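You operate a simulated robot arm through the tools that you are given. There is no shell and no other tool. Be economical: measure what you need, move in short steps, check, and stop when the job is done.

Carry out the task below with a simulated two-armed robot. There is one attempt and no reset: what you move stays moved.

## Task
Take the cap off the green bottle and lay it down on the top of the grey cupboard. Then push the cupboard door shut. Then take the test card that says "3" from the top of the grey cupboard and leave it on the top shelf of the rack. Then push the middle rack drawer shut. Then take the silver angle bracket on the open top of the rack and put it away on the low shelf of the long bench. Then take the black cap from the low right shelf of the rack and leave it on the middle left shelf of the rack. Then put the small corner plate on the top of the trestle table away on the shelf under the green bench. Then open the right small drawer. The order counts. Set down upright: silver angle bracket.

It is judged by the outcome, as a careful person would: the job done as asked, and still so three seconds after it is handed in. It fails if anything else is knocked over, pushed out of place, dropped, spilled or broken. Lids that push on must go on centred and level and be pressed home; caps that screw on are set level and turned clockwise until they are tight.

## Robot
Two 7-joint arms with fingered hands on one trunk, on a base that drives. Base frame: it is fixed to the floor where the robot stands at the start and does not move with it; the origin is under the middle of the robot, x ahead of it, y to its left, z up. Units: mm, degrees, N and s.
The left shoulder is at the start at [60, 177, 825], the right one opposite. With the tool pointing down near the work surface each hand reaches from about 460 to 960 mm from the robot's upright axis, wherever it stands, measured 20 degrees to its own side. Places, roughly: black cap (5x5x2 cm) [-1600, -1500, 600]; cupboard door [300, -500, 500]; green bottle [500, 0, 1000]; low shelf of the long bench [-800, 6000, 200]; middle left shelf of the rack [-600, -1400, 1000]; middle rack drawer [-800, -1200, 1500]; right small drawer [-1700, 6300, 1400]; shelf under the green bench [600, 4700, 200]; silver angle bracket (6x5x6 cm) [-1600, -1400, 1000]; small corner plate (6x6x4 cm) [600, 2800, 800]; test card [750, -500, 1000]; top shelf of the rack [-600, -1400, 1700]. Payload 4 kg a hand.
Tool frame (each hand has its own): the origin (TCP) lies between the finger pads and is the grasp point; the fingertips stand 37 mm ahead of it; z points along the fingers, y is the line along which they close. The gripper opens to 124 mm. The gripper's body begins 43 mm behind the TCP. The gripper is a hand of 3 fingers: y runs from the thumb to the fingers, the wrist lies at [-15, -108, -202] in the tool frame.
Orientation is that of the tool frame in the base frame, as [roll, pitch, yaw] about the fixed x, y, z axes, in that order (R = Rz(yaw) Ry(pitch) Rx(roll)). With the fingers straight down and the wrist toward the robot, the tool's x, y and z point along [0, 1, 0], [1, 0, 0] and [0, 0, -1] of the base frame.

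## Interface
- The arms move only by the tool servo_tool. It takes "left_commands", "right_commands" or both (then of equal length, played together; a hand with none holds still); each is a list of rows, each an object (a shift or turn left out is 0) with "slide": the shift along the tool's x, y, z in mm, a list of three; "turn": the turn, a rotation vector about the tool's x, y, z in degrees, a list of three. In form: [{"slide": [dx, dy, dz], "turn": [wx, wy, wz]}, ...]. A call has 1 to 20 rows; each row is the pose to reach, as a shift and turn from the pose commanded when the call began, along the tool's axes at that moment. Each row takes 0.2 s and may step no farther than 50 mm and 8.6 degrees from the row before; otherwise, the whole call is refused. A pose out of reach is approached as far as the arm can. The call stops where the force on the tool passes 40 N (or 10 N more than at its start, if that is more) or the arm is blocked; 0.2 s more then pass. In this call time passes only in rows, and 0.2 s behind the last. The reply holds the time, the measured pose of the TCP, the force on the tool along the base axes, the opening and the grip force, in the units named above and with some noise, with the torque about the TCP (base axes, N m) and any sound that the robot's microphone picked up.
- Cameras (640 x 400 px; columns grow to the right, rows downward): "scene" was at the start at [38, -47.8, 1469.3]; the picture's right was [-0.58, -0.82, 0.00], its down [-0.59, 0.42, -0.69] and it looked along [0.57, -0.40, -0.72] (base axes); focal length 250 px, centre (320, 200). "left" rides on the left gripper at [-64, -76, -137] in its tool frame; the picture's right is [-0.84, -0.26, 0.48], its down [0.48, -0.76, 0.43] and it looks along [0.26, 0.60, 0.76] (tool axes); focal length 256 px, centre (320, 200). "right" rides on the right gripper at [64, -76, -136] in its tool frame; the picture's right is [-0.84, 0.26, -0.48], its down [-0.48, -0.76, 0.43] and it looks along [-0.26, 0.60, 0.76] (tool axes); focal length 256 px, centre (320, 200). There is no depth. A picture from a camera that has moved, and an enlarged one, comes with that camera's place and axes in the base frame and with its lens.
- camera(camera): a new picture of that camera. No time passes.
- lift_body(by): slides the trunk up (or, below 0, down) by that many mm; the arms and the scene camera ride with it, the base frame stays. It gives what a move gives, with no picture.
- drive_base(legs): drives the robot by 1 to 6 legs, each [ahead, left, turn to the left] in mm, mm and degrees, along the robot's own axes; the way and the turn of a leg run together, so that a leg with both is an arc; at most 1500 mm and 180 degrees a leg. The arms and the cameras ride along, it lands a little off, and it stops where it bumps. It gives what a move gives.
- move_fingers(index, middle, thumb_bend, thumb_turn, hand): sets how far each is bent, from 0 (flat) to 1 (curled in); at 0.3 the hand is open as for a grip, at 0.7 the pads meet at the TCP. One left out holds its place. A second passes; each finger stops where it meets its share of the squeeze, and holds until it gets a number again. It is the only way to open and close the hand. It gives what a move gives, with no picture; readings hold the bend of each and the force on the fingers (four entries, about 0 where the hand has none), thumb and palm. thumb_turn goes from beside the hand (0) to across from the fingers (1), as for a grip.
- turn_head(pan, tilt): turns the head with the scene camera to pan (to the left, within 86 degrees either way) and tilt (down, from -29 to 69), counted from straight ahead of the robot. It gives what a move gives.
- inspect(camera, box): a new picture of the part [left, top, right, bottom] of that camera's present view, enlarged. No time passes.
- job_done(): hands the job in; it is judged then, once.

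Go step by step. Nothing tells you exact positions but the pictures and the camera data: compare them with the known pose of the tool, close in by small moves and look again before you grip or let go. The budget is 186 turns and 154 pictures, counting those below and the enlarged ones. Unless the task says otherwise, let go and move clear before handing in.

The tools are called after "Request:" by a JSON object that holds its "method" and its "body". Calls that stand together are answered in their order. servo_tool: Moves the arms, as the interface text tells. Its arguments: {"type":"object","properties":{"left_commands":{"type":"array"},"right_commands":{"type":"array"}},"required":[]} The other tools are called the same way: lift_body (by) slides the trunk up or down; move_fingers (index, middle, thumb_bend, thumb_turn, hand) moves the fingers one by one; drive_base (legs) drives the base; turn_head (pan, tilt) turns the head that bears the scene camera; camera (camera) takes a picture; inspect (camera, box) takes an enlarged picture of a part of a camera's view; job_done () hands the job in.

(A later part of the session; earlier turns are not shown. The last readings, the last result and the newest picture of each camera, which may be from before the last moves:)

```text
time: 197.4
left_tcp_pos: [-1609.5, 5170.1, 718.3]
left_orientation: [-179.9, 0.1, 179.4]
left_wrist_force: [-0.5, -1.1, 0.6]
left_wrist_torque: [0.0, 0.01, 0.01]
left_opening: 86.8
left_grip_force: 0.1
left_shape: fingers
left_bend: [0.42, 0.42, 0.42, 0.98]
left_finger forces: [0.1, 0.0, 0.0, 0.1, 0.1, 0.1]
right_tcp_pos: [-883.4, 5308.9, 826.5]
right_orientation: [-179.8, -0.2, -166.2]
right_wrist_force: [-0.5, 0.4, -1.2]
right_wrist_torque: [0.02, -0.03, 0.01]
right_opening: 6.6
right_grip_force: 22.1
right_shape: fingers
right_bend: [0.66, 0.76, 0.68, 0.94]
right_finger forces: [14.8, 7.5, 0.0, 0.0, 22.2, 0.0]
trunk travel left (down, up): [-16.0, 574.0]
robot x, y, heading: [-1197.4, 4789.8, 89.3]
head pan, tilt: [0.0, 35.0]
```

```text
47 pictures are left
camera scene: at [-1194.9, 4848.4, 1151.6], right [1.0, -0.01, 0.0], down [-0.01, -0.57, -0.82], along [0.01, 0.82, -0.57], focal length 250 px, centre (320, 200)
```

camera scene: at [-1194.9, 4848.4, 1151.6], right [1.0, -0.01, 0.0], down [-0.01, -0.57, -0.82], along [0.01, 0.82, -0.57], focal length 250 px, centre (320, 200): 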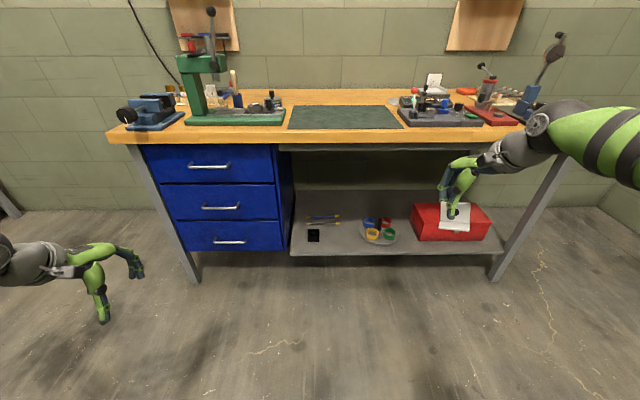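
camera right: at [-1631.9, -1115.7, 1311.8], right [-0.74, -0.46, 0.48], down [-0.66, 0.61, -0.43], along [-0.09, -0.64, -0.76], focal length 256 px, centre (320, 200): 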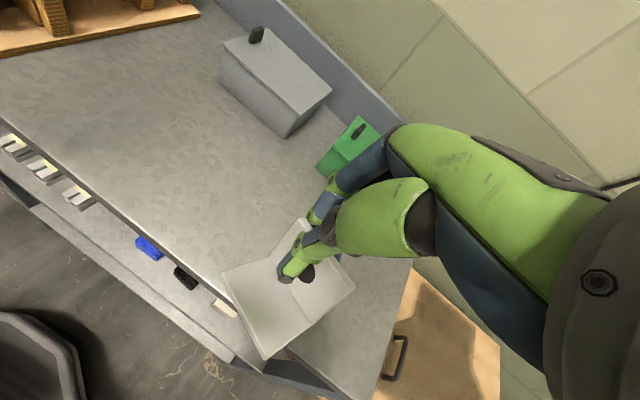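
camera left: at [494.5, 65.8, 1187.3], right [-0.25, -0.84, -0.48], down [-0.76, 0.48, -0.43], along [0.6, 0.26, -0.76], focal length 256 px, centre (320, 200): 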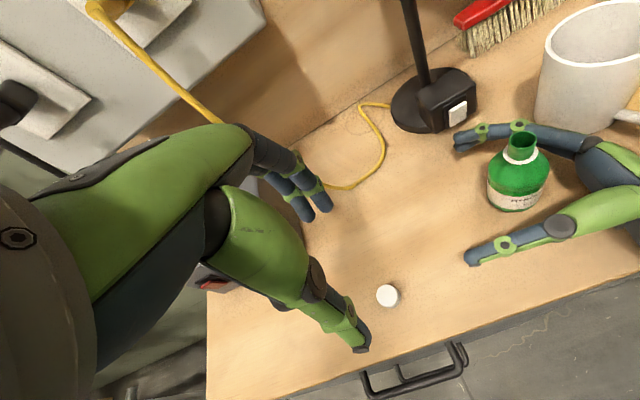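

I lower the bracket hand to just above shelf height here in the open, then drive in.

Request:
{"method": "servo_tool", "body": {"right_commands": [{"slide": [0, 0, 45]}, {"slide": [0, 0, 90]}, {"slide": [0, 0, 135]}, {"slide": [0, 0, 180]}, {"slide": [0, 0, 225]}, {"slide": [0, 0, 270]}, {"slide": [0, 0, 315]}, {"slide": [0, 0, 360]}, {"slide": [0, 0, 405]}, {"slide": [0, 0, 450]}, {"slide": [0, 0, 490]}, {"slide": [0, 0, 515]}]}}

Request:
{"method": "drive_base", "body": {"legs": [[330, 90, 0.7]]}}

Request:
{"method": "camera", "body": {"camera": "right"}}

Request:
{"method": "camera", "body": {"camera": "scene"}}

```text
time: 200.0
left_tcp_pos: [-1610.1, 5168.9, 717.1]
left_orientation: [180.0, 0.0, 179.2]
left_wrist_force: [-0.3, -0.2, -0.5]
left_wrist_torque: [0.03, 0.03, -0.05]
left_opening: 86.8
left_grip_force: 0.0
left_shape: fingers
left_bend: [0.42, 0.42, 0.42, 0.98]
left_finger forces: [0.0, 0.1, 0.0, 0.1, 0.0, 0.1]
right_tcp_pos: [-883.2, 5306.2, 310.8]
right_orientation: [-179.9, -0.2, -166.1]
right_wrist_force: [-0.4, 0.8, -1.1]
right_wrist_torque: [-0.02, -0.04, 0.0]
right_opening: 6.2
right_grip_force: 22.3
right_shape: fingers
right_bend: [0.66, 0.76, 0.68, 0.94]
right_finger forces: [14.8, 7.2, 0.0, 0.0, 21.8, 0.1]
trunk travel left (down, up): [-16.0, 574.0]
robot x, y, heading: [-1196.8, 4792.4, 89.2]
head pan, tilt: [0.0, 35.0]
```

```text
time: 202.2
left_tcp_pos: [-1704.3, 5498.6, 716.3]
left_orientation: [180.0, 0.0, 180.0]
left_wrist_force: [0.6, 0.6, 0.6]
left_wrist_torque: [-0.04, -0.03, 0.01]
left_opening: 87.3
left_grip_force: 0.0
left_shape: fingers
left_bend: [0.42, 0.42, 0.42, 0.98]
left_finger forces: [0.0, 0.0, 0.0, 0.0, 0.0, 0.0]
right_tcp_pos: [-977.7, 5639.8, 310.3]
right_orientation: [-179.8, -0.1, -165.6]
right_wrist_force: [1.2, 0.6, -1.1]
right_wrist_torque: [0.02, 0.0, -0.01]
right_opening: 6.3
right_grip_force: 22.1
right_shape: fingers
right_bend: [0.66, 0.76, 0.68, 0.94]
right_finger forces: [14.9, 7.2, 0.0, 0.0, 21.8, 0.0]
trunk travel left (down, up): [-16.0, 574.0]
robot x, y, heading: [-1288.3, 5120.1, 89.8]
head pan, tilt: [0.0, 35.0]
```

```text
46 pictures are left
camera right: at [-1019.6, 5551.1, 446.7], right [0.75, 0.46, 0.48], down [0.66, -0.62, -0.43], along [0.1, 0.64, -0.76], focal length 256 px, centre (320, 200)
```

right: 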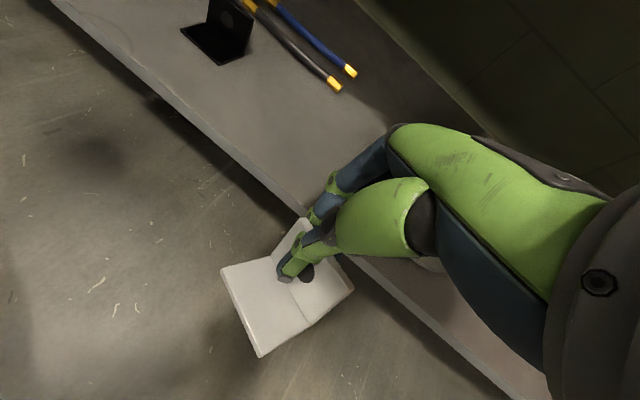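

```text
45 pictures are left
camera scene: at [-1285.5, 5180.4, 1151.6], right [1.0, 0.0, 0.0], down [0.0, -0.57, -0.82], along [0.0, 0.82, -0.57], focal length 250 px, centre (320, 200)
```

scene: 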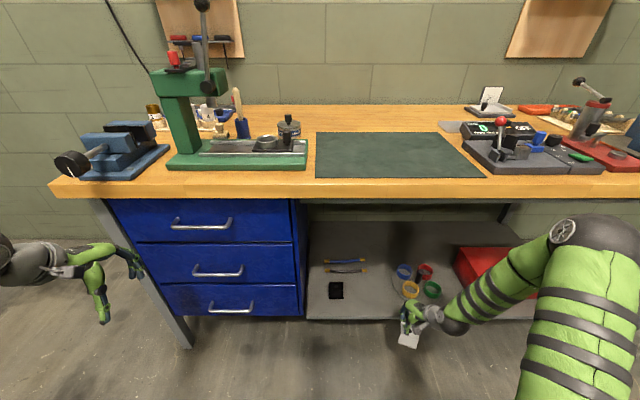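

Request:
{"method": "servo_tool", "body": {"right_commands": [{"slide": [12, 39, 0]}, {"slide": [24, 78, 0]}, {"slide": [36, 118, 0]}, {"slide": [48, 157, 0]}, {"slide": [60, 196, 0]}, {"slide": [60, 196, 18]}, {"slide": [60, 196, 30]}]}}

Request:
{"method": "camera", "body": {"camera": "right"}}

Request:
{"method": "inspect", "body": {"camera": "scene", "box": [290, 220, 490, 345]}}

```text
time: 203.8
left_tcp_pos: [-1705.2, 5497.2, 718.4]
left_orientation: [-180.0, 0.0, 180.0]
left_wrist_force: [0.5, 0.4, 1.0]
left_wrist_torque: [0.0, -0.01, 0.02]
left_opening: 86.8
left_grip_force: 0.1
left_shape: fingers
left_bend: [0.42, 0.42, 0.42, 0.98]
left_finger forces: [0.0, 0.1, 0.0, 0.0, 0.1, 0.0]
right_tcp_pos: [-1085.9, 5817.5, 281.7]
right_orientation: [-179.9, -0.2, -165.6]
right_wrist_force: [0.8, -0.9, 6.5]
right_wrist_torque: [-0.08, 0.03, 0.0]
right_opening: 6.2
right_grip_force: 22.9
right_shape: fingers
right_bend: [0.72, 0.76, 0.68, 0.94]
right_finger forces: [14.5, 7.8, 0.0, 0.1, 24.1, 0.0]
trunk travel left (down, up): [-16.0, 574.0]
robot x, y, heading: [-1288.9, 5120.1, 90.0]
head pan, tilt: [0.0, 35.0]
```

```text
44 pictures are left
camera right: at [-1127.3, 5727.1, 417.3], right [0.75, 0.46, 0.48], down [0.66, -0.62, -0.43], along [0.1, 0.64, -0.76], focal length 256 px, centre (320, 200)
```

right: 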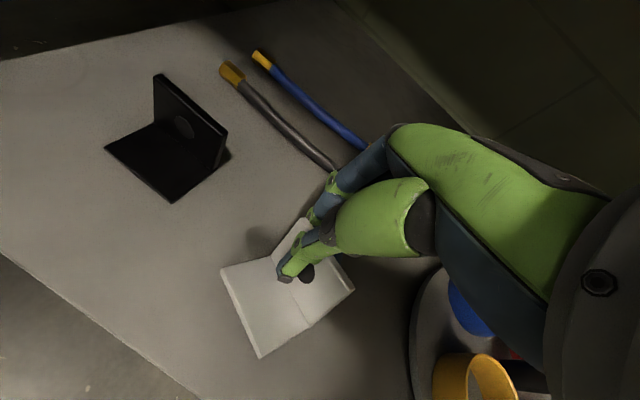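

```text
3.20 times, centred on (390, 282) of scene
camera zoom: at [-1285.6, 5180.1, 1151.9], right [1.0, 0.0, 0.0], down [0.0, -0.57, -0.82], along [0.0, 0.82, -0.57], focal length 802 px, centre (96, -64)
```

zoom: 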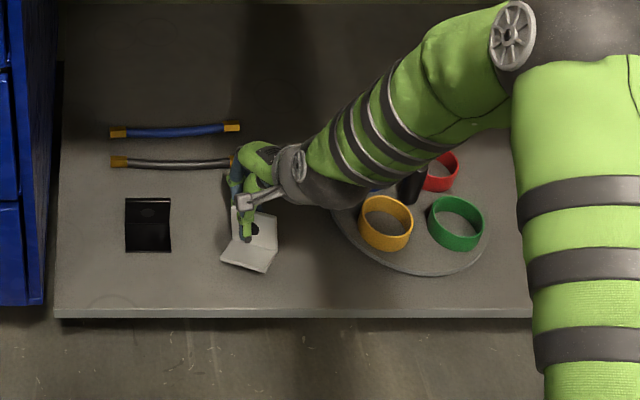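

Request:
{"method": "servo_tool", "body": {"right_commands": [{"slide": [0, 0, 2]}, {"slide": [0, 0, 4]}]}}

Request:
{"method": "inspect", "body": {"camera": "right", "box": [200, 190, 400, 380]}}

```text
time: 204.4
left_tcp_pos: [-1704.7, 5496.0, 719.2]
left_orientation: [-180.0, 0.0, 179.9]
left_wrist_force: [0.1, 0.1, 0.1]
left_wrist_torque: [0.01, -0.01, 0.0]
left_opening: 86.9
left_grip_force: 0.0
left_shape: fingers
left_bend: [0.42, 0.42, 0.42, 0.98]
left_finger forces: [0.1, 0.0, 0.0, 0.0, 0.0, 0.1]
right_tcp_pos: [-1084.6, 5817.4, 280.3]
right_orientation: [179.9, -0.1, -165.7]
right_wrist_force: [5.7, -3.4, 26.1]
right_wrist_torque: [-0.2, 0.24, 0.1]
right_opening: 6.0
right_grip_force: 27.3
right_shape: fingers
right_bend: [0.72, 0.77, 0.68, 0.93]
right_finger forces: [12.7, 10.7, 0.0, 0.1, 30.5, 0.1]
trunk travel left (down, up): [-16.0, 574.0]
robot x, y, heading: [-1290.8, 5122.6, 90.1]
head pan, tilt: [0.0, 35.0]
```

```text
2.11 times, centred on (300, 285) of right
camera zoom: at [-1126.5, 5726.9, 414.7], right [0.75, 0.45, 0.48], down [0.66, -0.62, -0.44], along [0.1, 0.64, -0.76], focal length 539 px, centre (362, 21)
```

zoom: 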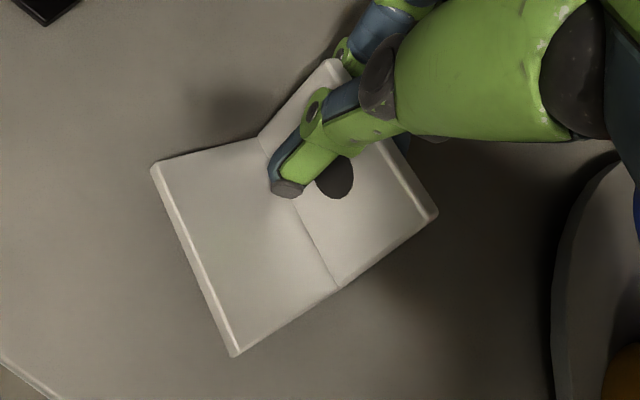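

The bracket's foot is on the shelf. I ease the pressure and open the fingers gradually.

Request:
{"method": "servo_tool", "body": {"right_commands": [{"slide": [0, 0, -3]}]}}

Request:
{"method": "move_fingers", "body": {"hand": "right", "index": 0.63, "middle": 0.63, "thumb_bend": 0.65}}

Request:
{"method": "move_fingers", "body": {"hand": "right", "index": 0.5, "middle": 0.5, "thumb_bend": 0.52}}

Request:
{"method": "camera", "body": {"camera": "right"}}

```text
time: 204.8
left_tcp_pos: [-1703.9, 5496.1, 717.5]
left_orientation: [-179.9, 0.0, -180.0]
left_wrist_force: [0.0, -0.3, 0.0]
left_wrist_torque: [-0.01, -0.02, 0.0]
left_opening: 87.1
left_grip_force: 0.1
left_shape: fingers
left_bend: [0.42, 0.42, 0.42, 0.98]
left_finger forces: [0.0, 0.1, 0.0, 0.0, 0.0, 0.1]
right_tcp_pos: [-1085.3, 5815.6, 280.0]
right_orientation: [-179.9, -0.1, -165.6]
right_wrist_force: [3.6, 1.1, 18.3]
right_wrist_torque: [0.04, 0.12, 0.03]
right_opening: 5.8
right_grip_force: 26.4
right_shape: fingers
right_bend: [0.72, 0.77, 0.68, 0.93]
right_finger forces: [16.2, 9.4, 0.0, 0.1, 27.4, 0.1]
trunk travel left (down, up): [-16.0, 574.0]
robot x, y, heading: [-1287.9, 5121.3, 90.0]
head pan, tilt: [0.0, 35.0]
```

```text
time: 205.8
left_tcp_pos: [-1704.4, 5498.4, 717.6]
left_orientation: [179.9, 0.0, 179.9]
left_wrist_force: [0.6, 0.8, 0.5]
left_wrist_torque: [0.04, 0.0, 0.0]
left_opening: 86.7
left_grip_force: 0.0
left_shape: fingers
left_bend: [0.42, 0.42, 0.42, 0.98]
left_finger forces: [0.0, 0.1, 0.0, 0.1, 0.1, 0.0]
right_tcp_pos: [-1085.3, 5816.5, 278.8]
right_orientation: [-179.8, -0.3, -165.6]
right_wrist_force: [-0.1, 0.0, -0.1]
right_wrist_torque: [0.04, -0.01, -0.01]
right_opening: 18.9
right_grip_force: 0.0
right_shape: fingers
right_bend: [0.63, 0.63, 0.65, 0.97]
right_finger forces: [0.0, 0.1, 0.0, 0.0, 0.1, 0.0]
trunk travel left (down, up): [-16.0, 574.0]
robot x, y, heading: [-1285.2, 5125.9, 89.9]
head pan, tilt: [0.0, 35.0]
```

```text
time: 206.8
left_tcp_pos: [-1703.6, 5498.0, 717.8]
left_orientation: [-180.0, 0.0, 179.9]
left_wrist_force: [0.0, 0.4, 0.2]
left_wrist_torque: [-0.04, 0.01, 0.01]
left_opening: 86.8
left_grip_force: 0.1
left_shape: fingers
left_bend: [0.42, 0.42, 0.42, 0.98]
left_finger forces: [0.0, 0.0, 0.1, 0.0, 0.1, 0.0]
right_tcp_pos: [-1084.4, 5816.1, 278.4]
right_orientation: [-179.8, -0.1, -165.7]
right_wrist_force: [0.4, -0.2, -0.8]
right_wrist_torque: [-0.02, -0.05, 0.0]
right_opening: 58.7
right_grip_force: 0.1
right_shape: fingers
right_bend: [0.5, 0.5, 0.52, 0.97]
right_finger forces: [0.0, 0.0, 0.0, 0.0, 0.1, 0.0]
trunk travel left (down, up): [-16.0, 574.0]
robot x, y, heading: [-1287.7, 5118.7, 90.1]
head pan, tilt: [0.0, 35.0]
```

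```text
41 pictures are left
camera right: at [-1126.6, 5726.1, 414.6], right [0.75, 0.46, 0.48], down [0.66, -0.62, -0.43], along [0.1, 0.64, -0.76], focal length 256 px, centre (320, 200)
```

right: 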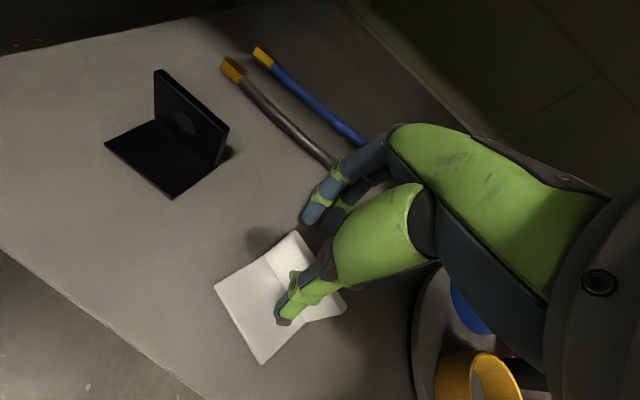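

The bracket stands upright on the low shelf. I raise the hand straight up off it, back out, and drive back to the rack for the black cap.

Request:
{"method": "servo_tool", "body": {"right_commands": [{"slide": [0, 0, -25]}, {"slide": [0, 0, -55]}, {"slide": [0, 0, -85]}, {"slide": [0, -40, -85]}, {"slide": [0, -85, -85]}, {"slide": [0, -130, -85]}, {"slide": [0, -175, -85]}, {"slide": [0, -220, -85]}]}}

Request:
{"method": "camera", "body": {"camera": "right"}}

Request:
{"method": "drive_base", "body": {"legs": [[-350, 0, 0], [0, 0, 179], [1300, -20, 0], [1300, -20, 0], [1300, -20, 0], [1000, -20, 0]]}}

```text
time: 208.7
left_tcp_pos: [-1705.1, 5496.2, 716.7]
left_orientation: [180.0, -0.1, 179.9]
left_wrist_force: [-1.3, 0.3, -0.7]
left_wrist_torque: [0.01, -0.03, -0.01]
left_opening: 87.1
left_grip_force: 0.1
left_shape: fingers
left_bend: [0.42, 0.42, 0.42, 0.98]
left_finger forces: [0.1, 0.1, 0.0, 0.0, 0.1, 0.0]
right_tcp_pos: [-1028.8, 5602.2, 366.4]
right_orientation: [-179.8, -0.2, -165.7]
right_wrist_force: [0.2, 0.4, 0.8]
right_wrist_torque: [0.03, -0.05, -0.08]
right_opening: 59.0
right_grip_force: 0.0
right_shape: fingers
right_bend: [0.5, 0.5, 0.52, 0.97]
right_finger forces: [0.0, 0.0, 0.1, 0.0, 0.1, 0.0]
trunk travel left (down, up): [-16.0, 574.0]
robot x, y, heading: [-1283.3, 5122.4, 90.1]
head pan, tilt: [0.0, 35.0]
```

```text
40 pictures are left
camera right: at [-1070.5, 5511.7, 502.9], right [0.75, 0.46, 0.48], down [0.66, -0.62, -0.43], along [0.1, 0.64, -0.76], focal length 256 px, centre (320, 200)
```

right: 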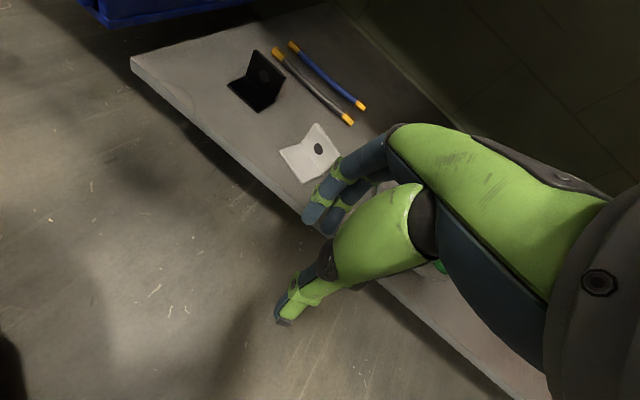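

```text
time: 241.1
left_tcp_pos: [-1078.7, -430.7, 717.8]
left_orientation: [-179.9, 0.0, -0.1]
left_wrist_force: [0.4, 0.6, -0.1]
left_wrist_torque: [0.0, -0.06, -0.02]
left_opening: 86.7
left_grip_force: 0.0
left_shape: fingers
left_bend: [0.42, 0.42, 0.42, 0.98]
left_finger forces: [0.0, 0.0, 0.0, 0.0, 0.0, 0.1]
right_tcp_pos: [-1753.4, -535.7, 367.2]
right_orientation: [-179.8, -0.2, 14.5]
right_wrist_force: [-0.3, -0.2, -0.7]
right_wrist_torque: [0.05, 0.03, -0.02]
right_opening: 59.0
right_grip_force: 0.1
right_shape: fingers
right_bend: [0.5, 0.5, 0.52, 0.97]
right_finger forces: [0.0, 0.0, 0.0, 0.1, 0.0, 0.1]
trunk travel left (down, up): [-16.0, 574.0]
robot x, y, heading: [-1492.6, -54.6, -90.1]
head pan, tilt: [0.0, 35.0]
```

The bracket is standing well. Now I look into the rack's low right shelf from closer.

Request:
{"method": "drive_base", "body": {"legs": [[300, 60, 0]]}}

Request:
{"method": "turn_head", "body": {"pan": -8, "tilt": 28}}

Request:
{"method": "camera", "body": {"camera": "scene"}}

Request:
{"method": "inspect", "body": {"camera": "scene", "box": [250, 160, 410, 280]}}

```text
time: 243.2
left_tcp_pos: [-1017.4, -726.6, 718.1]
left_orientation: [-180.0, 0.1, 0.0]
left_wrist_force: [-0.5, -0.5, 0.6]
left_wrist_torque: [0.0, 0.02, -0.02]
left_opening: 87.0
left_grip_force: 0.0
left_shape: fingers
left_bend: [0.42, 0.42, 0.42, 0.98]
left_finger forces: [0.0, 0.0, 0.0, 0.1, 0.1, 0.0]
right_tcp_pos: [-1692.6, -832.5, 367.2]
right_orientation: [-179.8, -0.2, 14.4]
right_wrist_force: [-0.4, 0.4, -0.2]
right_wrist_torque: [0.02, -0.06, 0.04]
right_opening: 58.8
right_grip_force: 0.0
right_shape: fingers
right_bend: [0.5, 0.5, 0.52, 0.97]
right_finger forces: [0.0, 0.0, 0.0, 0.0, 0.0, 0.0]
trunk travel left (down, up): [-16.0, 574.0]
robot x, y, heading: [-1431.9, -349.6, -90.1]
head pan, tilt: [0.0, 35.0]
```

```text
time: 243.8
left_tcp_pos: [-1017.3, -726.4, 717.3]
left_orientation: [180.0, 0.0, 0.0]
left_wrist_force: [-1.1, 0.0, 0.3]
left_wrist_torque: [0.0, -0.02, 0.02]
left_opening: 87.3
left_grip_force: 0.0
left_shape: fingers
left_bend: [0.42, 0.42, 0.42, 0.98]
left_finger forces: [0.0, 0.1, 0.1, 0.1, 0.0, 0.0]
right_tcp_pos: [-1692.0, -831.7, 367.1]
right_orientation: [-179.9, -0.1, 14.4]
right_wrist_force: [-0.8, -0.7, -0.7]
right_wrist_torque: [0.01, -0.02, 0.0]
right_opening: 58.9
right_grip_force: 0.1
right_shape: fingers
right_bend: [0.5, 0.5, 0.52, 0.97]
right_finger forces: [0.1, 0.0, 0.0, 0.0, 0.0, 0.1]
trunk travel left (down, up): [-16.0, 574.0]
robot x, y, heading: [-1431.0, -354.3, -89.9]
head pan, tilt: [-8.0, 28.0]
```

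```text
39 pictures are left
camera scene: at [-1444.3, -414.7, 1162.6], right [-0.99, 0.14, 0.0], down [0.07, 0.47, -0.88], along [-0.12, -0.87, -0.47], focal length 250 px, centre (320, 200)
```

scene: 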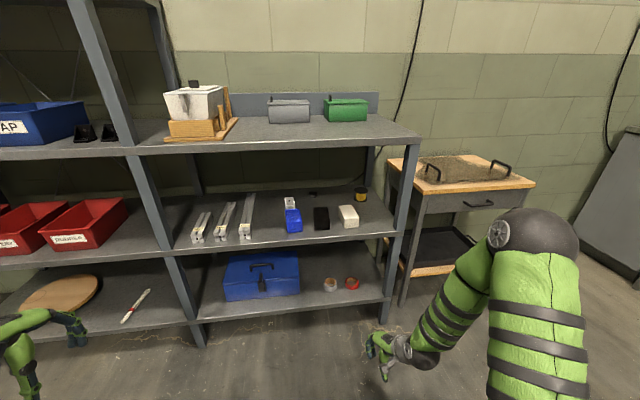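

```text
3.33 times, centred on (330, 220) of scene
camera zoom: at [-1444.3, -414.7, 1162.6], right [-0.99, 0.14, 0.0], down [0.07, 0.47, -0.88], along [-0.12, -0.87, -0.47], focal length 835 px, centre (287, 133)
```

zoom: 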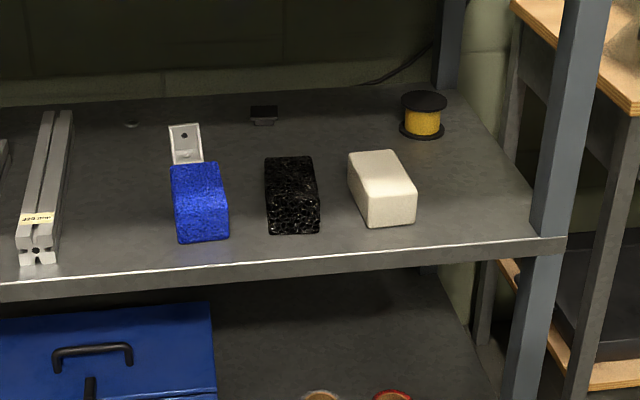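

The black cap lies at about [-1570, -1564, 580], behind the black block on the low right shelf. I back up, set the arm in its final insert pose outside the rack at the right height, and then will drive it in rigidly.

Request:
{"method": "drive_base", "body": {"legs": [[-470, 38, 0]]}}

Request:
{"method": "lift_body", "body": {"by": 320}}

Request:
{"method": "servo_tool", "body": {"right_commands": [{"slide": [-2, 43, 2], "turn": [-1, 0, 1.44]}, {"slide": [-5, 86, 4], "turn": [-2, 0, 2.9]}, {"slide": [-7, 129, 6], "turn": [-3, 0, 4.3]}, {"slide": [-10, 172, 8], "turn": [-4, 0, 5.8]}, {"slide": [-12, 215, 10], "turn": [-5, 0, 7.2]}, {"slide": [-15, 258, 12], "turn": [-6, 0, 8.6]}, {"slide": [-17, 301, 14], "turn": [-7, 0, 10.1]}, {"slide": [-20, 345, 16], "turn": [-8, 0, 11.5]}, {"slide": [-22, 388, 18], "turn": [-9, 0, 13]}, {"slide": [-24, 432, 19], "turn": [-10, 0, 14.4]}]}}

Request:
{"method": "turn_head", "body": {"pan": -20, "tilt": 35}}

Request:
{"method": "camera", "body": {"camera": "scene"}}

```text
time: 246.6
left_tcp_pos: [-980.0, -261.7, 717.4]
left_orientation: [-180.0, -0.1, 0.1]
left_wrist_force: [-0.1, 0.1, 0.5]
left_wrist_torque: [0.0, 0.03, 0.0]
left_opening: 86.8
left_grip_force: 0.1
left_shape: fingers
left_bend: [0.42, 0.42, 0.42, 0.98]
left_finger forces: [0.0, 0.0, 0.0, 0.0, 0.1, 0.0]
right_tcp_pos: [-1654.8, -366.4, 367.2]
right_orientation: [-179.8, -0.2, 14.6]
right_wrist_force: [-0.8, -0.8, 0.1]
right_wrist_torque: [0.0, 0.02, -0.02]
right_opening: 59.1
right_grip_force: 0.0
right_shape: fingers
right_bend: [0.5, 0.5, 0.52, 0.97]
right_finger forces: [0.0, 0.0, 0.1, 0.1, 0.0, 0.0]
trunk travel left (down, up): [-16.0, 574.0]
robot x, y, heading: [-1398.0, 112.0, -90.2]
head pan, tilt: [-8.0, 28.0]
```

```text
time: 249.8
left_tcp_pos: [-979.2, -260.7, 1038.3]
left_orientation: [-180.0, 0.0, 0.0]
left_wrist_force: [0.0, 0.4, 0.0]
left_wrist_torque: [0.02, -0.04, 0.01]
left_opening: 87.1
left_grip_force: 0.1
left_shape: fingers
left_bend: [0.42, 0.42, 0.42, 0.98]
left_finger forces: [0.1, 0.0, 0.1, 0.0, 0.0, 0.0]
right_tcp_pos: [-1656.0, -366.3, 686.7]
right_orientation: [-179.7, -0.2, 14.5]
right_wrist_force: [-0.3, -0.2, -0.2]
right_wrist_torque: [0.0, -0.01, -0.01]
right_opening: 59.0
right_grip_force: 0.1
right_shape: fingers
right_bend: [0.5, 0.5, 0.52, 0.97]
right_finger forces: [0.1, 0.1, 0.0, 0.0, 0.0, 0.0]
trunk travel left (down, up): [-336.0, 254.0]
robot x, y, heading: [-1395.8, 113.5, -90.1]
head pan, tilt: [-8.0, 28.0]
```

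```text
time: 252.0
left_tcp_pos: [-978.8, -260.8, 1038.5]
left_orientation: [179.9, 0.0, 0.1]
left_wrist_force: [-0.7, 0.4, 0.5]
left_wrist_torque: [-0.01, -0.01, 0.02]
left_opening: 86.8
left_grip_force: 0.2
left_shape: fingers
left_bend: [0.42, 0.42, 0.42, 0.98]
left_finger forces: [0.0, 0.0, 0.1, 0.1, 0.0, 0.1]
right_tcp_pos: [-1572.9, -790.4, 663.8]
right_orientation: [170.4, -1.4, 0.0]
right_wrist_force: [-0.7, -0.4, 0.3]
right_wrist_torque: [0.01, 0.01, -0.02]
right_opening: 59.0
right_grip_force: 0.1
right_shape: fingers
right_bend: [0.5, 0.5, 0.52, 0.97]
right_finger forces: [0.0, 0.0, 0.0, 0.1, 0.0, 0.0]
trunk travel left (down, up): [-336.0, 254.0]
robot x, y, heading: [-1394.6, 114.1, -90.1]
head pan, tilt: [-8.0, 28.0]
```

```text
time: 252.8
left_tcp_pos: [-978.6, -261.0, 1037.6]
left_orientation: [180.0, 0.0, 0.0]
left_wrist_force: [-1.4, 0.8, -0.3]
left_wrist_torque: [0.03, 0.05, -0.03]
left_opening: 86.9
left_grip_force: 0.0
left_shape: fingers
left_bend: [0.42, 0.42, 0.42, 0.98]
left_finger forces: [0.0, 0.1, 0.0, 0.0, 0.1, 0.1]
right_tcp_pos: [-1573.5, -790.3, 665.3]
right_orientation: [170.2, -1.4, 0.1]
right_wrist_force: [0.2, 0.3, 0.3]
right_wrist_torque: [-0.01, 0.0, 0.0]
right_opening: 58.6
right_grip_force: 0.0
right_shape: fingers
right_bend: [0.5, 0.5, 0.52, 0.97]
right_finger forces: [0.0, 0.1, 0.0, 0.1, 0.0, 0.0]
trunk travel left (down, up): [-336.0, 254.0]
robot x, y, heading: [-1394.1, 113.2, -89.7]
head pan, tilt: [-20.0, 35.0]
```

```text
37 pictures are left
camera scene: at [-1424.0, 58.8, 1471.7], right [-0.94, 0.34, 0.0], down [0.2, 0.54, -0.82], along [-0.28, -0.77, -0.57], focal length 250 px, centre (320, 200)
```

scene: 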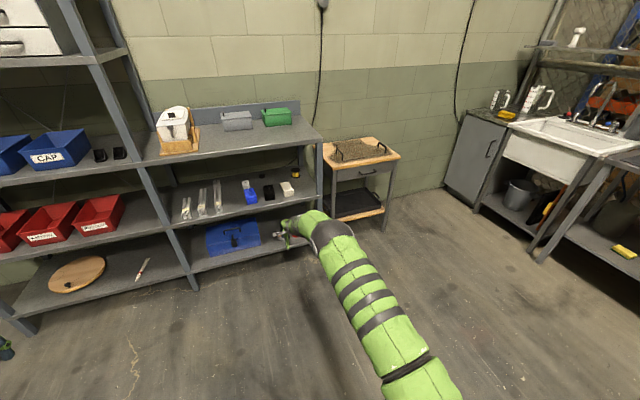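

The forearm lies level at about z 820, fitting the shelf opening. I raise 10 mm and drive straight in most of the way, then check with the hand camera.

Request:
{"method": "lift_body", "body": {"by": 10}}

Request:
{"method": "drive_base", "body": {"legs": [[640, 0, 0]]}}

Request:
{"method": "camera", "body": {"camera": "right"}}

```text
time: 253.3
left_tcp_pos: [-979.4, -260.6, 1048.6]
left_orientation: [180.0, -0.1, 0.0]
left_wrist_force: [0.9, -0.5, -0.2]
left_wrist_torque: [-0.03, -0.02, 0.0]
left_opening: 86.9
left_grip_force: 0.1
left_shape: fingers
left_bend: [0.42, 0.42, 0.42, 0.98]
left_finger forces: [0.1, 0.0, 0.0, 0.1, 0.0, 0.1]
right_tcp_pos: [-1573.6, -790.7, 675.8]
right_orientation: [170.3, -1.4, 0.1]
right_wrist_force: [0.2, 0.5, -0.3]
right_wrist_torque: [-0.01, 0.03, 0.03]
right_opening: 58.9
right_grip_force: 0.0
right_shape: fingers
right_bend: [0.5, 0.5, 0.52, 0.97]
right_finger forces: [0.0, 0.1, 0.0, 0.0, 0.0, 0.0]
trunk travel left (down, up): [-346.0, 244.0]
robot x, y, heading: [-1398.4, 112.5, -90.1]
head pan, tilt: [-20.0, 35.0]
```

```text
time: 256.6
left_tcp_pos: [-976.6, -848.3, 1050.4]
left_orientation: [179.7, 0.0, -0.1]
left_wrist_force: [-0.5, -0.2, 0.0]
left_wrist_torque: [-0.01, -0.02, 0.0]
left_opening: 87.0
left_grip_force: 0.1
left_shape: fingers
left_bend: [0.42, 0.42, 0.42, 0.98]
left_finger forces: [0.0, 0.0, 0.0, 0.0, 0.0, 0.1]
right_tcp_pos: [-1564.6, -1369.3, 661.4]
right_orientation: [171.2, -1.6, 0.2]
right_wrist_force: [3.6, 2.2, 35.9]
right_wrist_torque: [-1.13, 0.2, 0.16]
right_opening: 63.5
right_grip_force: 18.9
right_shape: fingers
right_bend: [0.5, 0.46, 0.51, 0.97]
right_finger forces: [4.3, 29.5, 0.0, 0.1, 4.8, 0.0]
trunk travel left (down, up): [-346.0, 244.0]
robot x, y, heading: [-1395.5, -479.5, -90.0]
head pan, tilt: [-20.0, 35.0]
stopped in leg 1: the robot was blocked; the commanded pose is now the measured one
```

```text
36 pictures are left
camera right: at [-1503.8, -1274.2, 784.6], right [-0.85, -0.18, 0.49], down [-0.47, 0.68, -0.56], along [-0.23, -0.71, -0.67], focal length 256 px, centre (320, 200)
```

right: 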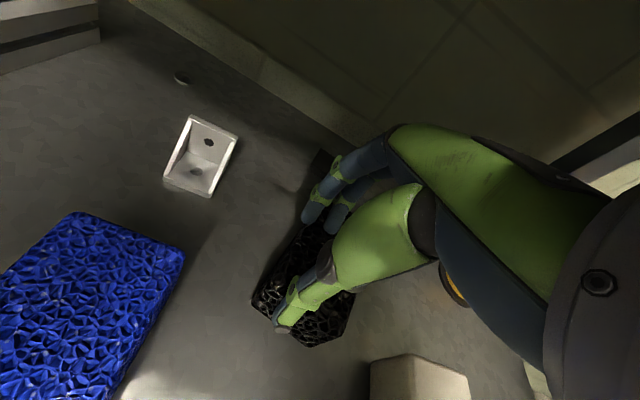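

The hand met the black block while the wrist met the shelf above. I lift the fingertips off it by pitching the hand forward (which lowers the wrist), without dragging.

Request:
{"method": "servo_tool", "body": {"right_commands": [{"slide": [0, 2, -10], "turn": [-5, 0, 0]}, {"slide": [0, 4, -20], "turn": [-10, 0, 0]}, {"slide": [0, 6, -30], "turn": [-15, 0, 0]}, {"slide": [0, 7, -38], "turn": [-20, 0, 0]}]}}

Request:
{"method": "camera", "body": {"camera": "right"}}

Request:
{"method": "camera", "body": {"camera": "scene"}}

```text
time: 257.6
left_tcp_pos: [-977.1, -852.6, 1048.5]
left_orientation: [-180.0, 0.0, 0.1]
left_wrist_force: [-0.7, 0.2, -0.2]
left_wrist_torque: [0.0, -0.01, 0.03]
left_opening: 87.0
left_grip_force: 0.0
left_shape: fingers
left_bend: [0.42, 0.42, 0.42, 0.98]
left_finger forces: [0.0, 0.0, 0.2, 0.0, 0.0, 0.1]
right_tcp_pos: [-1567.0, -1373.7, 691.6]
right_orientation: [151.8, -1.4, 0.4]
right_wrist_force: [0.3, -0.4, -0.3]
right_wrist_torque: [0.02, 0.02, 0.01]
right_opening: 59.4
right_grip_force: 0.2
right_shape: fingers
right_bend: [0.5, 0.5, 0.52, 0.97]
right_finger forces: [0.1, 0.0, 0.1, 0.1, 0.1, 0.0]
trunk travel left (down, up): [-346.0, 244.0]
robot x, y, heading: [-1391.6, -479.9, -89.9]
head pan, tilt: [-20.0, 35.0]
```

```text
35 pictures are left
camera right: at [-1505.0, -1242.9, 777.4], right [-0.85, 0.0, 0.53], down [-0.47, 0.46, -0.75], along [-0.24, -0.89, -0.4], focal length 256 px, centre (320, 200)
```

right: 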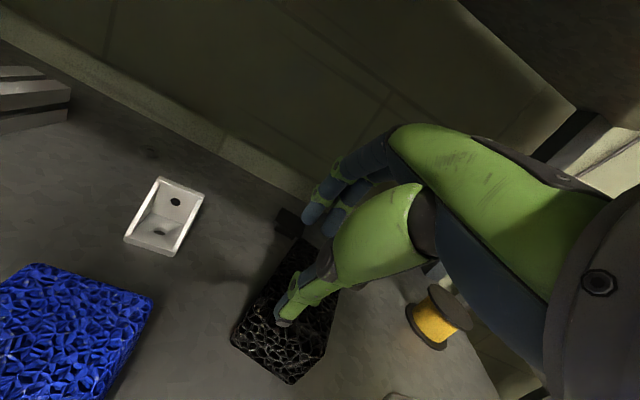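

```text
34 pictures are left
camera scene: at [-1421.4, -535.2, 1481.6], right [-0.94, 0.34, 0.0], down [0.2, 0.54, -0.82], along [-0.28, -0.77, -0.57], focal length 250 px, centre (320, 200)
```

scene: 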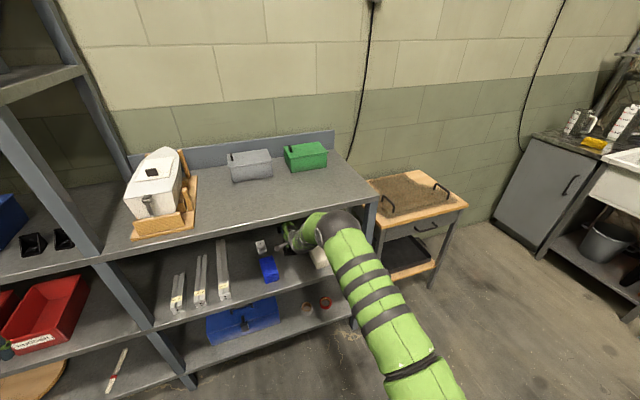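

The fingertips are free, but the black block seems to have been pushed back. I back out and look carefully to be able to restore it.

Request:
{"method": "drive_base", "body": {"legs": [[-420, 0, 0]]}}

Request:
{"method": "inspect", "body": {"camera": "scene", "box": [180, 160, 360, 280]}}

```text
time: 260.2
left_tcp_pos: [-976.5, -432.8, 1048.0]
left_orientation: [180.0, 0.0, 0.3]
left_wrist_force: [-0.1, -0.8, -0.8]
left_wrist_torque: [-0.02, 0.01, -0.02]
left_opening: 87.2
left_grip_force: 0.1
left_shape: fingers
left_bend: [0.42, 0.42, 0.42, 0.98]
left_finger forces: [0.0, 0.0, 0.0, 0.0, 0.1, 0.0]
right_tcp_pos: [-1563.6, -955.0, 692.5]
right_orientation: [151.9, -1.3, 0.6]
right_wrist_force: [0.3, -0.4, 0.3]
right_wrist_torque: [-0.02, -0.03, 0.04]
right_opening: 59.4
right_grip_force: 0.0
right_shape: fingers
right_bend: [0.5, 0.5, 0.52, 0.97]
right_finger forces: [0.0, 0.0, 0.0, 0.0, 0.1, 0.0]
trunk travel left (down, up): [-346.0, 244.0]
robot x, y, heading: [-1396.0, -59.2, -89.7]
head pan, tilt: [-20.0, 35.0]
```

```text
3.33 times, centred on (270, 220) of scene
camera zoom: at [-1422.7, -115.5, 1481.7], right [-0.94, 0.34, 0.0], down [0.19, 0.54, -0.82], along [-0.28, -0.77, -0.57], focal length 835 px, centre (487, 133)
```

zoom: 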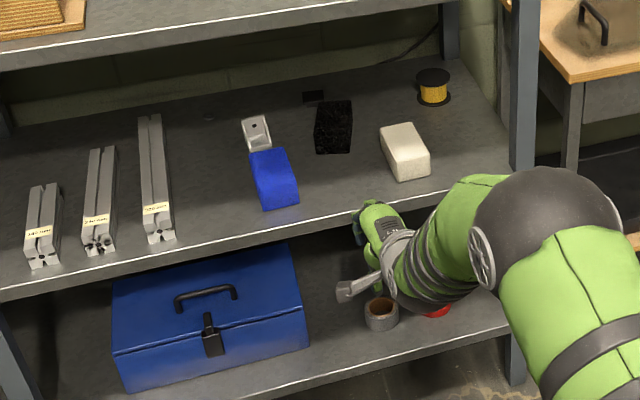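

The black block was shoved back about 130 mm (front now at y ≈ -1388 instead of -1258, in line with the blue and white ones). I'll straddle it with open fingers and bring it back to its place before taking the cap.

Request:
{"method": "move_fingers", "body": {"hand": "right", "index": 0.2, "middle": 0.2, "thumb_bend": 0.2}}

Request:
{"method": "drive_base", "body": {"legs": [[475, -16, 0]]}}

Request:
{"method": "camera", "body": {"camera": "right"}}

```text
time: 261.2
left_tcp_pos: [-976.0, -432.3, 1047.6]
left_orientation: [-179.9, -0.1, 0.3]
left_wrist_force: [0.5, 0.6, -0.4]
left_wrist_torque: [-0.02, -0.02, 0.04]
left_opening: 87.0
left_grip_force: 0.0
left_shape: fingers
left_bend: [0.42, 0.42, 0.42, 0.98]
left_finger forces: [0.1, 0.1, 0.0, 0.0, 0.0, 0.0]
right_tcp_pos: [-1563.7, -955.4, 692.9]
right_orientation: [151.9, -1.4, 0.6]
right_wrist_force: [0.1, 0.1, 0.3]
right_wrist_torque: [0.04, 0.0, -0.03]
right_opening: 140.7
right_grip_force: 0.0
right_shape: fingers
right_bend: [0.2, 0.2, 0.2, 0.97]
right_finger forces: [0.0, 0.1, 0.0, 0.0, 0.0, 0.0]
trunk travel left (down, up): [-346.0, 244.0]
robot x, y, heading: [-1391.4, -63.8, -89.9]
head pan, tilt: [-20.0, 35.0]
```

```text
time: 264.1
left_tcp_pos: [-988.3, -899.8, 1047.6]
left_orientation: [-179.9, 0.0, 0.5]
left_wrist_force: [-1.1, 1.1, -0.3]
left_wrist_torque: [-0.02, -0.02, -0.04]
left_opening: 87.0
left_grip_force: 0.1
left_shape: fingers
left_bend: [0.42, 0.42, 0.42, 0.98]
left_finger forces: [0.0, 0.0, 0.0, 0.1, 0.0, 0.0]
right_tcp_pos: [-1573.4, -1418.4, 683.3]
right_orientation: [152.7, -1.3, 0.7]
right_wrist_force: [-0.2, 0.1, -0.4]
right_wrist_torque: [0.01, 0.01, -0.03]
right_opening: 141.4
right_grip_force: 0.0
right_shape: fingers
right_bend: [0.2, 0.2, 0.2, 0.97]
right_finger forces: [0.0, 0.1, 0.0, 0.0, 0.1, 0.0]
trunk travel left (down, up): [-346.0, 244.0]
robot x, y, heading: [-1408.0, -529.8, -89.4]
head pan, tilt: [-20.0, 35.0]
stopped in leg 1: the robot was blocked; the commanded pose is now the measured one
```

```text
32 pictures are left
camera right: at [-1513.7, -1287.6, 770.6], right [-0.85, -0.02, 0.53], down [-0.47, 0.47, -0.75], along [-0.23, -0.88, -0.41], focal length 256 px, centre (320, 200)
```

right: 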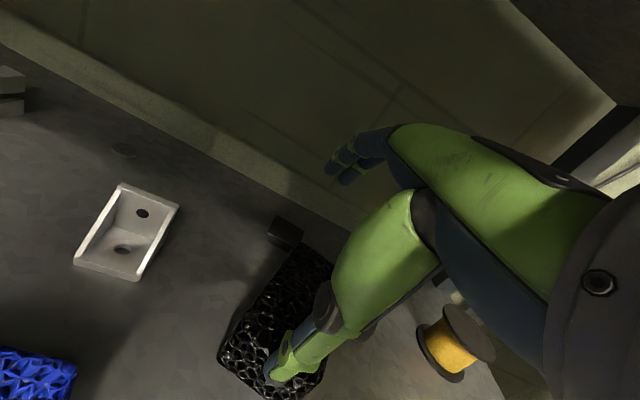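

The forearm touches the shelf lip above before I'm deep enough. I back out, lower the trunk 90 mm and raise the hand by the same relative amount so that the elbow rides lower.

Request:
{"method": "drive_base", "body": {"legs": [[-330, 0, 0]]}}

Request:
{"method": "lift_body", "body": {"by": -90}}

Request:
{"method": "servo_tool", "body": {"right_commands": [{"slide": [0, 11, -22]}, {"slide": [0, 22, -43]}, {"slide": [0, 33, -65]}, {"slide": [0, 44, -87]}]}}

Request:
{"method": "camera", "body": {"camera": "scene"}}

```text
time: 266.3
left_tcp_pos: [-990.0, -572.9, 1048.2]
left_orientation: [180.0, -0.1, 0.6]
left_wrist_force: [-0.2, -0.3, 0.5]
left_wrist_torque: [0.05, -0.01, 0.01]
left_opening: 86.7
left_grip_force: 0.1
left_shape: fingers
left_bend: [0.42, 0.42, 0.42, 0.98]
left_finger forces: [0.0, 0.1, 0.1, 0.0, 0.0, 0.1]
right_tcp_pos: [-1573.8, -1093.5, 684.9]
right_orientation: [152.7, -1.4, 1.2]
right_wrist_force: [-0.3, -0.3, 0.2]
right_wrist_torque: [-0.04, -0.03, 0.0]
right_opening: 140.8
right_grip_force: 0.1
right_shape: fingers
right_bend: [0.2, 0.2, 0.2, 0.97]
right_finger forces: [0.0, 0.1, 0.1, 0.0, 0.0, 0.0]
trunk travel left (down, up): [-346.0, 244.0]
robot x, y, heading: [-1414.4, -202.1, -89.2]
head pan, tilt: [-20.0, 35.0]
```

```text
time: 267.5
left_tcp_pos: [-988.9, -574.4, 957.5]
left_orientation: [180.0, 0.0, 0.7]
left_wrist_force: [-0.9, -0.1, 0.3]
left_wrist_torque: [0.0, 0.02, 0.01]
left_opening: 86.9
left_grip_force: 0.1
left_shape: fingers
left_bend: [0.42, 0.42, 0.42, 0.98]
left_finger forces: [0.0, 0.0, 0.0, 0.1, 0.0, 0.0]
right_tcp_pos: [-1573.0, -1093.7, 593.6]
right_orientation: [152.6, -1.5, 1.1]
right_wrist_force: [0.0, -0.1, -0.2]
right_wrist_torque: [-0.01, 0.02, -0.02]
right_opening: 141.3
right_grip_force: 0.0
right_shape: fingers
right_bend: [0.2, 0.2, 0.2, 0.97]
right_finger forces: [0.0, 0.0, 0.1, 0.0, 0.0, 0.1]
trunk travel left (down, up): [-256.0, 334.0]
robot x, y, heading: [-1409.7, -202.2, -89.4]
head pan, tilt: [-20.0, 35.0]
```

```text
time: 268.5
left_tcp_pos: [-990.1, -573.7, 956.6]
left_orientation: [179.9, 0.0, 0.5]
left_wrist_force: [1.3, 0.5, 0.5]
left_wrist_torque: [-0.02, 0.01, -0.02]
left_opening: 87.0
left_grip_force: 0.2
left_shape: fingers
left_bend: [0.42, 0.42, 0.42, 0.98]
left_finger forces: [0.0, 0.0, 0.0, 0.0, 0.1, 0.0]
right_tcp_pos: [-1574.9, -1094.1, 690.9]
right_orientation: [152.7, -1.3, 1.1]
right_wrist_force: [0.1, -0.6, -0.3]
right_wrist_torque: [0.0, -0.01, 0.02]
right_opening: 141.1
right_grip_force: 0.0
right_shape: fingers
right_bend: [0.2, 0.2, 0.2, 0.97]
right_finger forces: [0.0, 0.0, 0.0, 0.0, 0.0, 0.1]
trunk travel left (down, up): [-256.0, 334.0]
robot x, y, heading: [-1409.6, -203.2, -89.5]
head pan, tilt: [-20.0, 35.0]
```

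```text
31 pictures are left
camera scene: at [-1437.9, -259.6, 1391.6], right [-0.94, 0.33, 0.0], down [0.19, 0.54, -0.82], along [-0.27, -0.77, -0.57], focal length 250 px, centre (320, 200)
```

scene: 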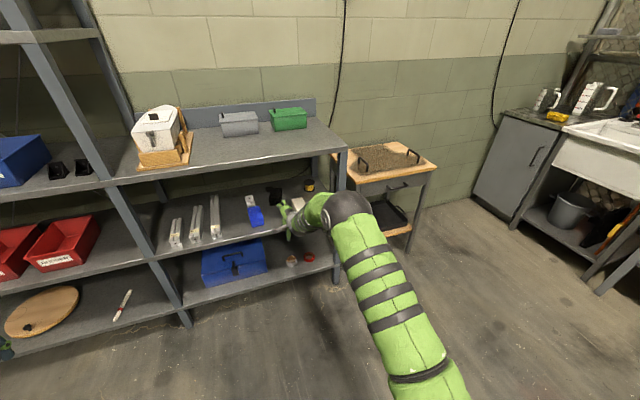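

The elbow rides high and its forearm catches the lip. With the trunk fully lowered and the arm stretched out, the forearm will be nearly level, so I reconfigure that way outside the rack.

Request:
{"method": "drive_base", "body": {"legs": [[-130, 0, -0.5]]}}

Request:
{"method": "lift_body", "body": {"by": -250}}

Request:
{"method": "servo_tool", "body": {"right_commands": [{"slide": [0, 28, -26], "turn": [2.5, 0, 0]}, {"slide": [0, 56, -52], "turn": [5, 0, 0]}, {"slide": [0, 84, -78], "turn": [7.5, 0, 0]}, {"slide": [0, 112, -104], "turn": [10, 0, 0]}, {"slide": [0, 140, -130], "turn": [12.5, 0, 0]}, {"slide": [0, 167, -156], "turn": [15, 0, 0]}, {"slide": [0, 194, -181], "turn": [17.5, 0, 0]}]}}

Request:
{"method": "camera", "body": {"camera": "scene"}}

```text
time: 269.8
left_tcp_pos: [-994.2, -446.4, 957.4]
left_orientation: [-180.0, -0.1, 0.2]
left_wrist_force: [-0.1, -0.8, 0.0]
left_wrist_torque: [0.01, 0.0, 0.02]
left_opening: 87.0
left_grip_force: 0.0
left_shape: fingers
left_bend: [0.42, 0.42, 0.42, 0.98]
left_finger forces: [0.0, 0.0, 0.0, 0.1, 0.0, 0.1]
right_tcp_pos: [-1583.0, -963.0, 690.6]
right_orientation: [152.7, -1.4, 0.7]
right_wrist_force: [0.1, -0.5, -0.9]
right_wrist_torque: [-0.02, -0.02, -0.03]
right_opening: 141.1
right_grip_force: 0.1
right_shape: fingers
right_bend: [0.2, 0.2, 0.2, 0.97]
right_finger forces: [0.0, 0.0, 0.1, 0.1, 0.0, 0.0]
trunk travel left (down, up): [-256.0, 334.0]
robot x, y, heading: [-1409.7, -76.0, -89.7]
head pan, tilt: [-20.0, 35.0]
```

```text
time: 272.4
left_tcp_pos: [-994.7, -447.3, 707.0]
left_orientation: [179.9, 0.0, 0.3]
left_wrist_force: [0.4, -0.2, 0.1]
left_wrist_torque: [0.02, -0.01, 0.0]
left_opening: 86.8
left_grip_force: 0.0
left_shape: fingers
left_bend: [0.42, 0.42, 0.42, 0.98]
left_finger forces: [0.0, 0.0, 0.1, 0.0, 0.0, 0.0]
right_tcp_pos: [-1584.4, -963.0, 441.4]
right_orientation: [152.6, -1.4, 0.6]
right_wrist_force: [0.2, -0.2, 0.2]
right_wrist_torque: [-0.01, 0.01, -0.04]
right_opening: 141.1
right_grip_force: 0.1
right_shape: fingers
right_bend: [0.2, 0.2, 0.2, 0.97]
right_finger forces: [0.0, 0.0, 0.1, 0.1, 0.0, 0.0]
trunk travel left (down, up): [-6.0, 584.0]
robot x, y, heading: [-1409.5, -71.3, -89.7]
head pan, tilt: [-20.0, 35.0]
```

```text
time: 274.0
left_tcp_pos: [-993.4, -447.4, 707.3]
left_orientation: [-180.0, 0.0, 0.2]
left_wrist_force: [0.3, -0.3, 0.1]
left_wrist_torque: [0.0, 0.0, 0.02]
left_opening: 87.0
left_grip_force: 0.1
left_shape: fingers
left_bend: [0.42, 0.42, 0.42, 0.98]
left_finger forces: [0.0, 0.1, 0.0, 0.0, 0.0, 0.1]
right_tcp_pos: [-1585.1, -1023.1, 668.0]
right_orientation: [169.1, -1.4, 0.6]
right_wrist_force: [-0.3, 0.1, 0.9]
right_wrist_torque: [-0.01, -0.04, -0.02]
right_opening: 141.1
right_grip_force: 0.1
right_shape: fingers
right_bend: [0.2, 0.2, 0.2, 0.98]
right_finger forces: [0.0, 0.0, 0.1, 0.0, 0.0, 0.0]
right hand out of reach, approached as far as the arm can: row 6, 7
trunk travel left (down, up): [-6.0, 584.0]
robot x, y, heading: [-1412.2, -75.9, -89.8]
head pan, tilt: [-20.0, 35.0]
```

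```text
30 pictures are left
camera scene: at [-1439.4, -129.5, 1141.6], right [-0.94, 0.34, 0.0], down [0.19, 0.54, -0.82], along [-0.28, -0.77, -0.57], focal length 250 px, centre (320, 200)
```

scene: 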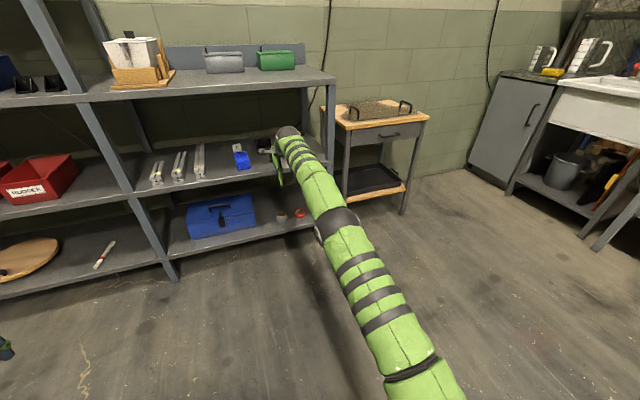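

Now the arm is nearly straight with the wrist below the lip. I drive in to straddle the black block.

Request:
{"method": "drive_base", "body": {"legs": [[417, 0, 0]]}}

Request:
{"method": "camera", "body": {"camera": "right"}}

```text
time: 276.6
left_tcp_pos: [-989.9, -863.9, 707.0]
left_orientation: [179.9, 0.0, 0.3]
left_wrist_force: [0.6, 0.3, -1.0]
left_wrist_torque: [0.02, 0.0, 0.02]
left_opening: 87.0
left_grip_force: 0.1
left_shape: fingers
left_bend: [0.42, 0.42, 0.42, 0.98]
left_finger forces: [0.0, 0.0, 0.1, 0.0, 0.0, 0.1]
right_tcp_pos: [-1578.7, -1441.6, 668.3]
right_orientation: [168.9, -1.5, 0.8]
right_wrist_force: [-0.1, -0.5, 0.6]
right_wrist_torque: [0.0, 0.01, 0.01]
right_opening: 141.0
right_grip_force: 0.0
right_shape: fingers
right_bend: [0.2, 0.2, 0.2, 0.98]
right_finger forces: [0.0, 0.0, 0.1, 0.0, 0.0, 0.0]
trunk travel left (down, up): [-6.0, 584.0]
robot x, y, heading: [-1407.7, -492.1, -89.9]
head pan, tilt: [-20.0, 35.0]
```

```text
29 pictures are left
camera right: at [-1519.4, -1341.2, 788.8], right [-0.85, -0.17, 0.5], down [-0.48, 0.66, -0.58], along [-0.23, -0.73, -0.64], focal length 256 px, centre (320, 200)
```

right: 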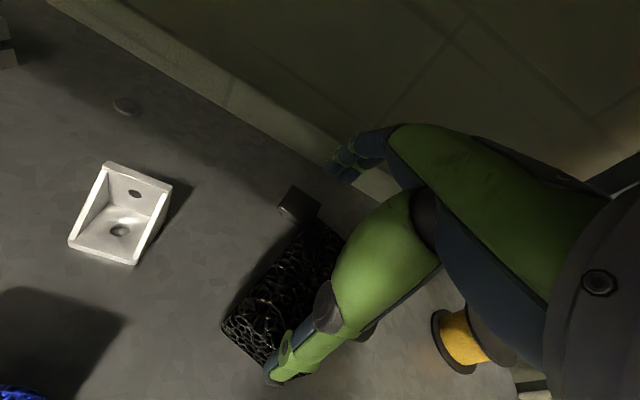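

I'm in cleanly. The cap sits just behind the shifted block, so I first drag the block forward: press closed fingertips on its top and draw back.

Request:
{"method": "move_fingers", "body": {"hand": "right", "index": 0.62, "middle": 0.62, "thumb_bend": 0.62}}

Request:
{"method": "servo_tool", "body": {"right_commands": [{"slide": [-6, 2, 8]}, {"slide": [-10, 4, 14]}, {"slide": [-10, 5, 19]}, {"slide": [-10, 6, 24]}, {"slide": [-10, 6, 28]}]}}

```text
time: 277.6
left_tcp_pos: [-990.1, -863.1, 707.7]
left_orientation: [-179.9, 0.0, 0.4]
left_wrist_force: [0.3, -0.1, 1.0]
left_wrist_torque: [0.03, 0.02, -0.02]
left_opening: 86.9
left_grip_force: 0.0
left_shape: fingers
left_bend: [0.42, 0.42, 0.42, 0.98]
left_finger forces: [0.1, 0.0, 0.0, 0.0, 0.0, 0.0]
right_tcp_pos: [-1578.6, -1441.6, 668.3]
right_orientation: [168.9, -1.4, 0.8]
right_wrist_force: [0.0, 0.8, -0.5]
right_wrist_torque: [-0.03, -0.01, 0.01]
right_opening: 25.2
right_grip_force: 0.1
right_shape: fingers
right_bend: [0.62, 0.62, 0.62, 0.97]
right_finger forces: [0.1, 0.0, 0.1, 0.0, 0.0, 0.1]
trunk travel left (down, up): [-6.0, 584.0]
robot x, y, heading: [-1410.1, -493.0, -90.0]
head pan, tilt: [-20.0, 35.0]
```

```text
time: 278.4
left_tcp_pos: [-990.1, -861.7, 707.8]
left_orientation: [179.8, 0.0, 0.2]
left_wrist_force: [0.4, -0.6, 0.8]
left_wrist_torque: [0.0, -0.01, 0.01]
left_opening: 87.1
left_grip_force: 0.1
left_shape: fingers
left_bend: [0.42, 0.42, 0.42, 0.98]
left_finger forces: [0.0, 0.0, 0.0, 0.0, 0.0, 0.1]
right_tcp_pos: [-1585.3, -1447.7, 665.3]
right_orientation: [167.4, -1.8, 1.1]
right_wrist_force: [0.8, 1.8, 13.3]
right_wrist_torque: [-0.19, -0.05, -0.01]
right_opening: 28.1
right_grip_force: 7.6
right_shape: fingers
right_bend: [0.62, 0.62, 0.62, 0.97]
right_finger forces: [5.7, 5.4, 0.0, 0.0, 3.3, 0.0]
right hand out of reach, approached as far as the arm can: row 4
trunk travel left (down, up): [-6.0, 584.0]
robot x, y, heading: [-1409.3, -495.4, -89.9]
head pan, tilt: [-20.0, 35.0]
stopped in row 4 (right hand): the force on the tool passed its limit at 42 N (the readings are from after the stop); the commanded pose is now the measured one
```

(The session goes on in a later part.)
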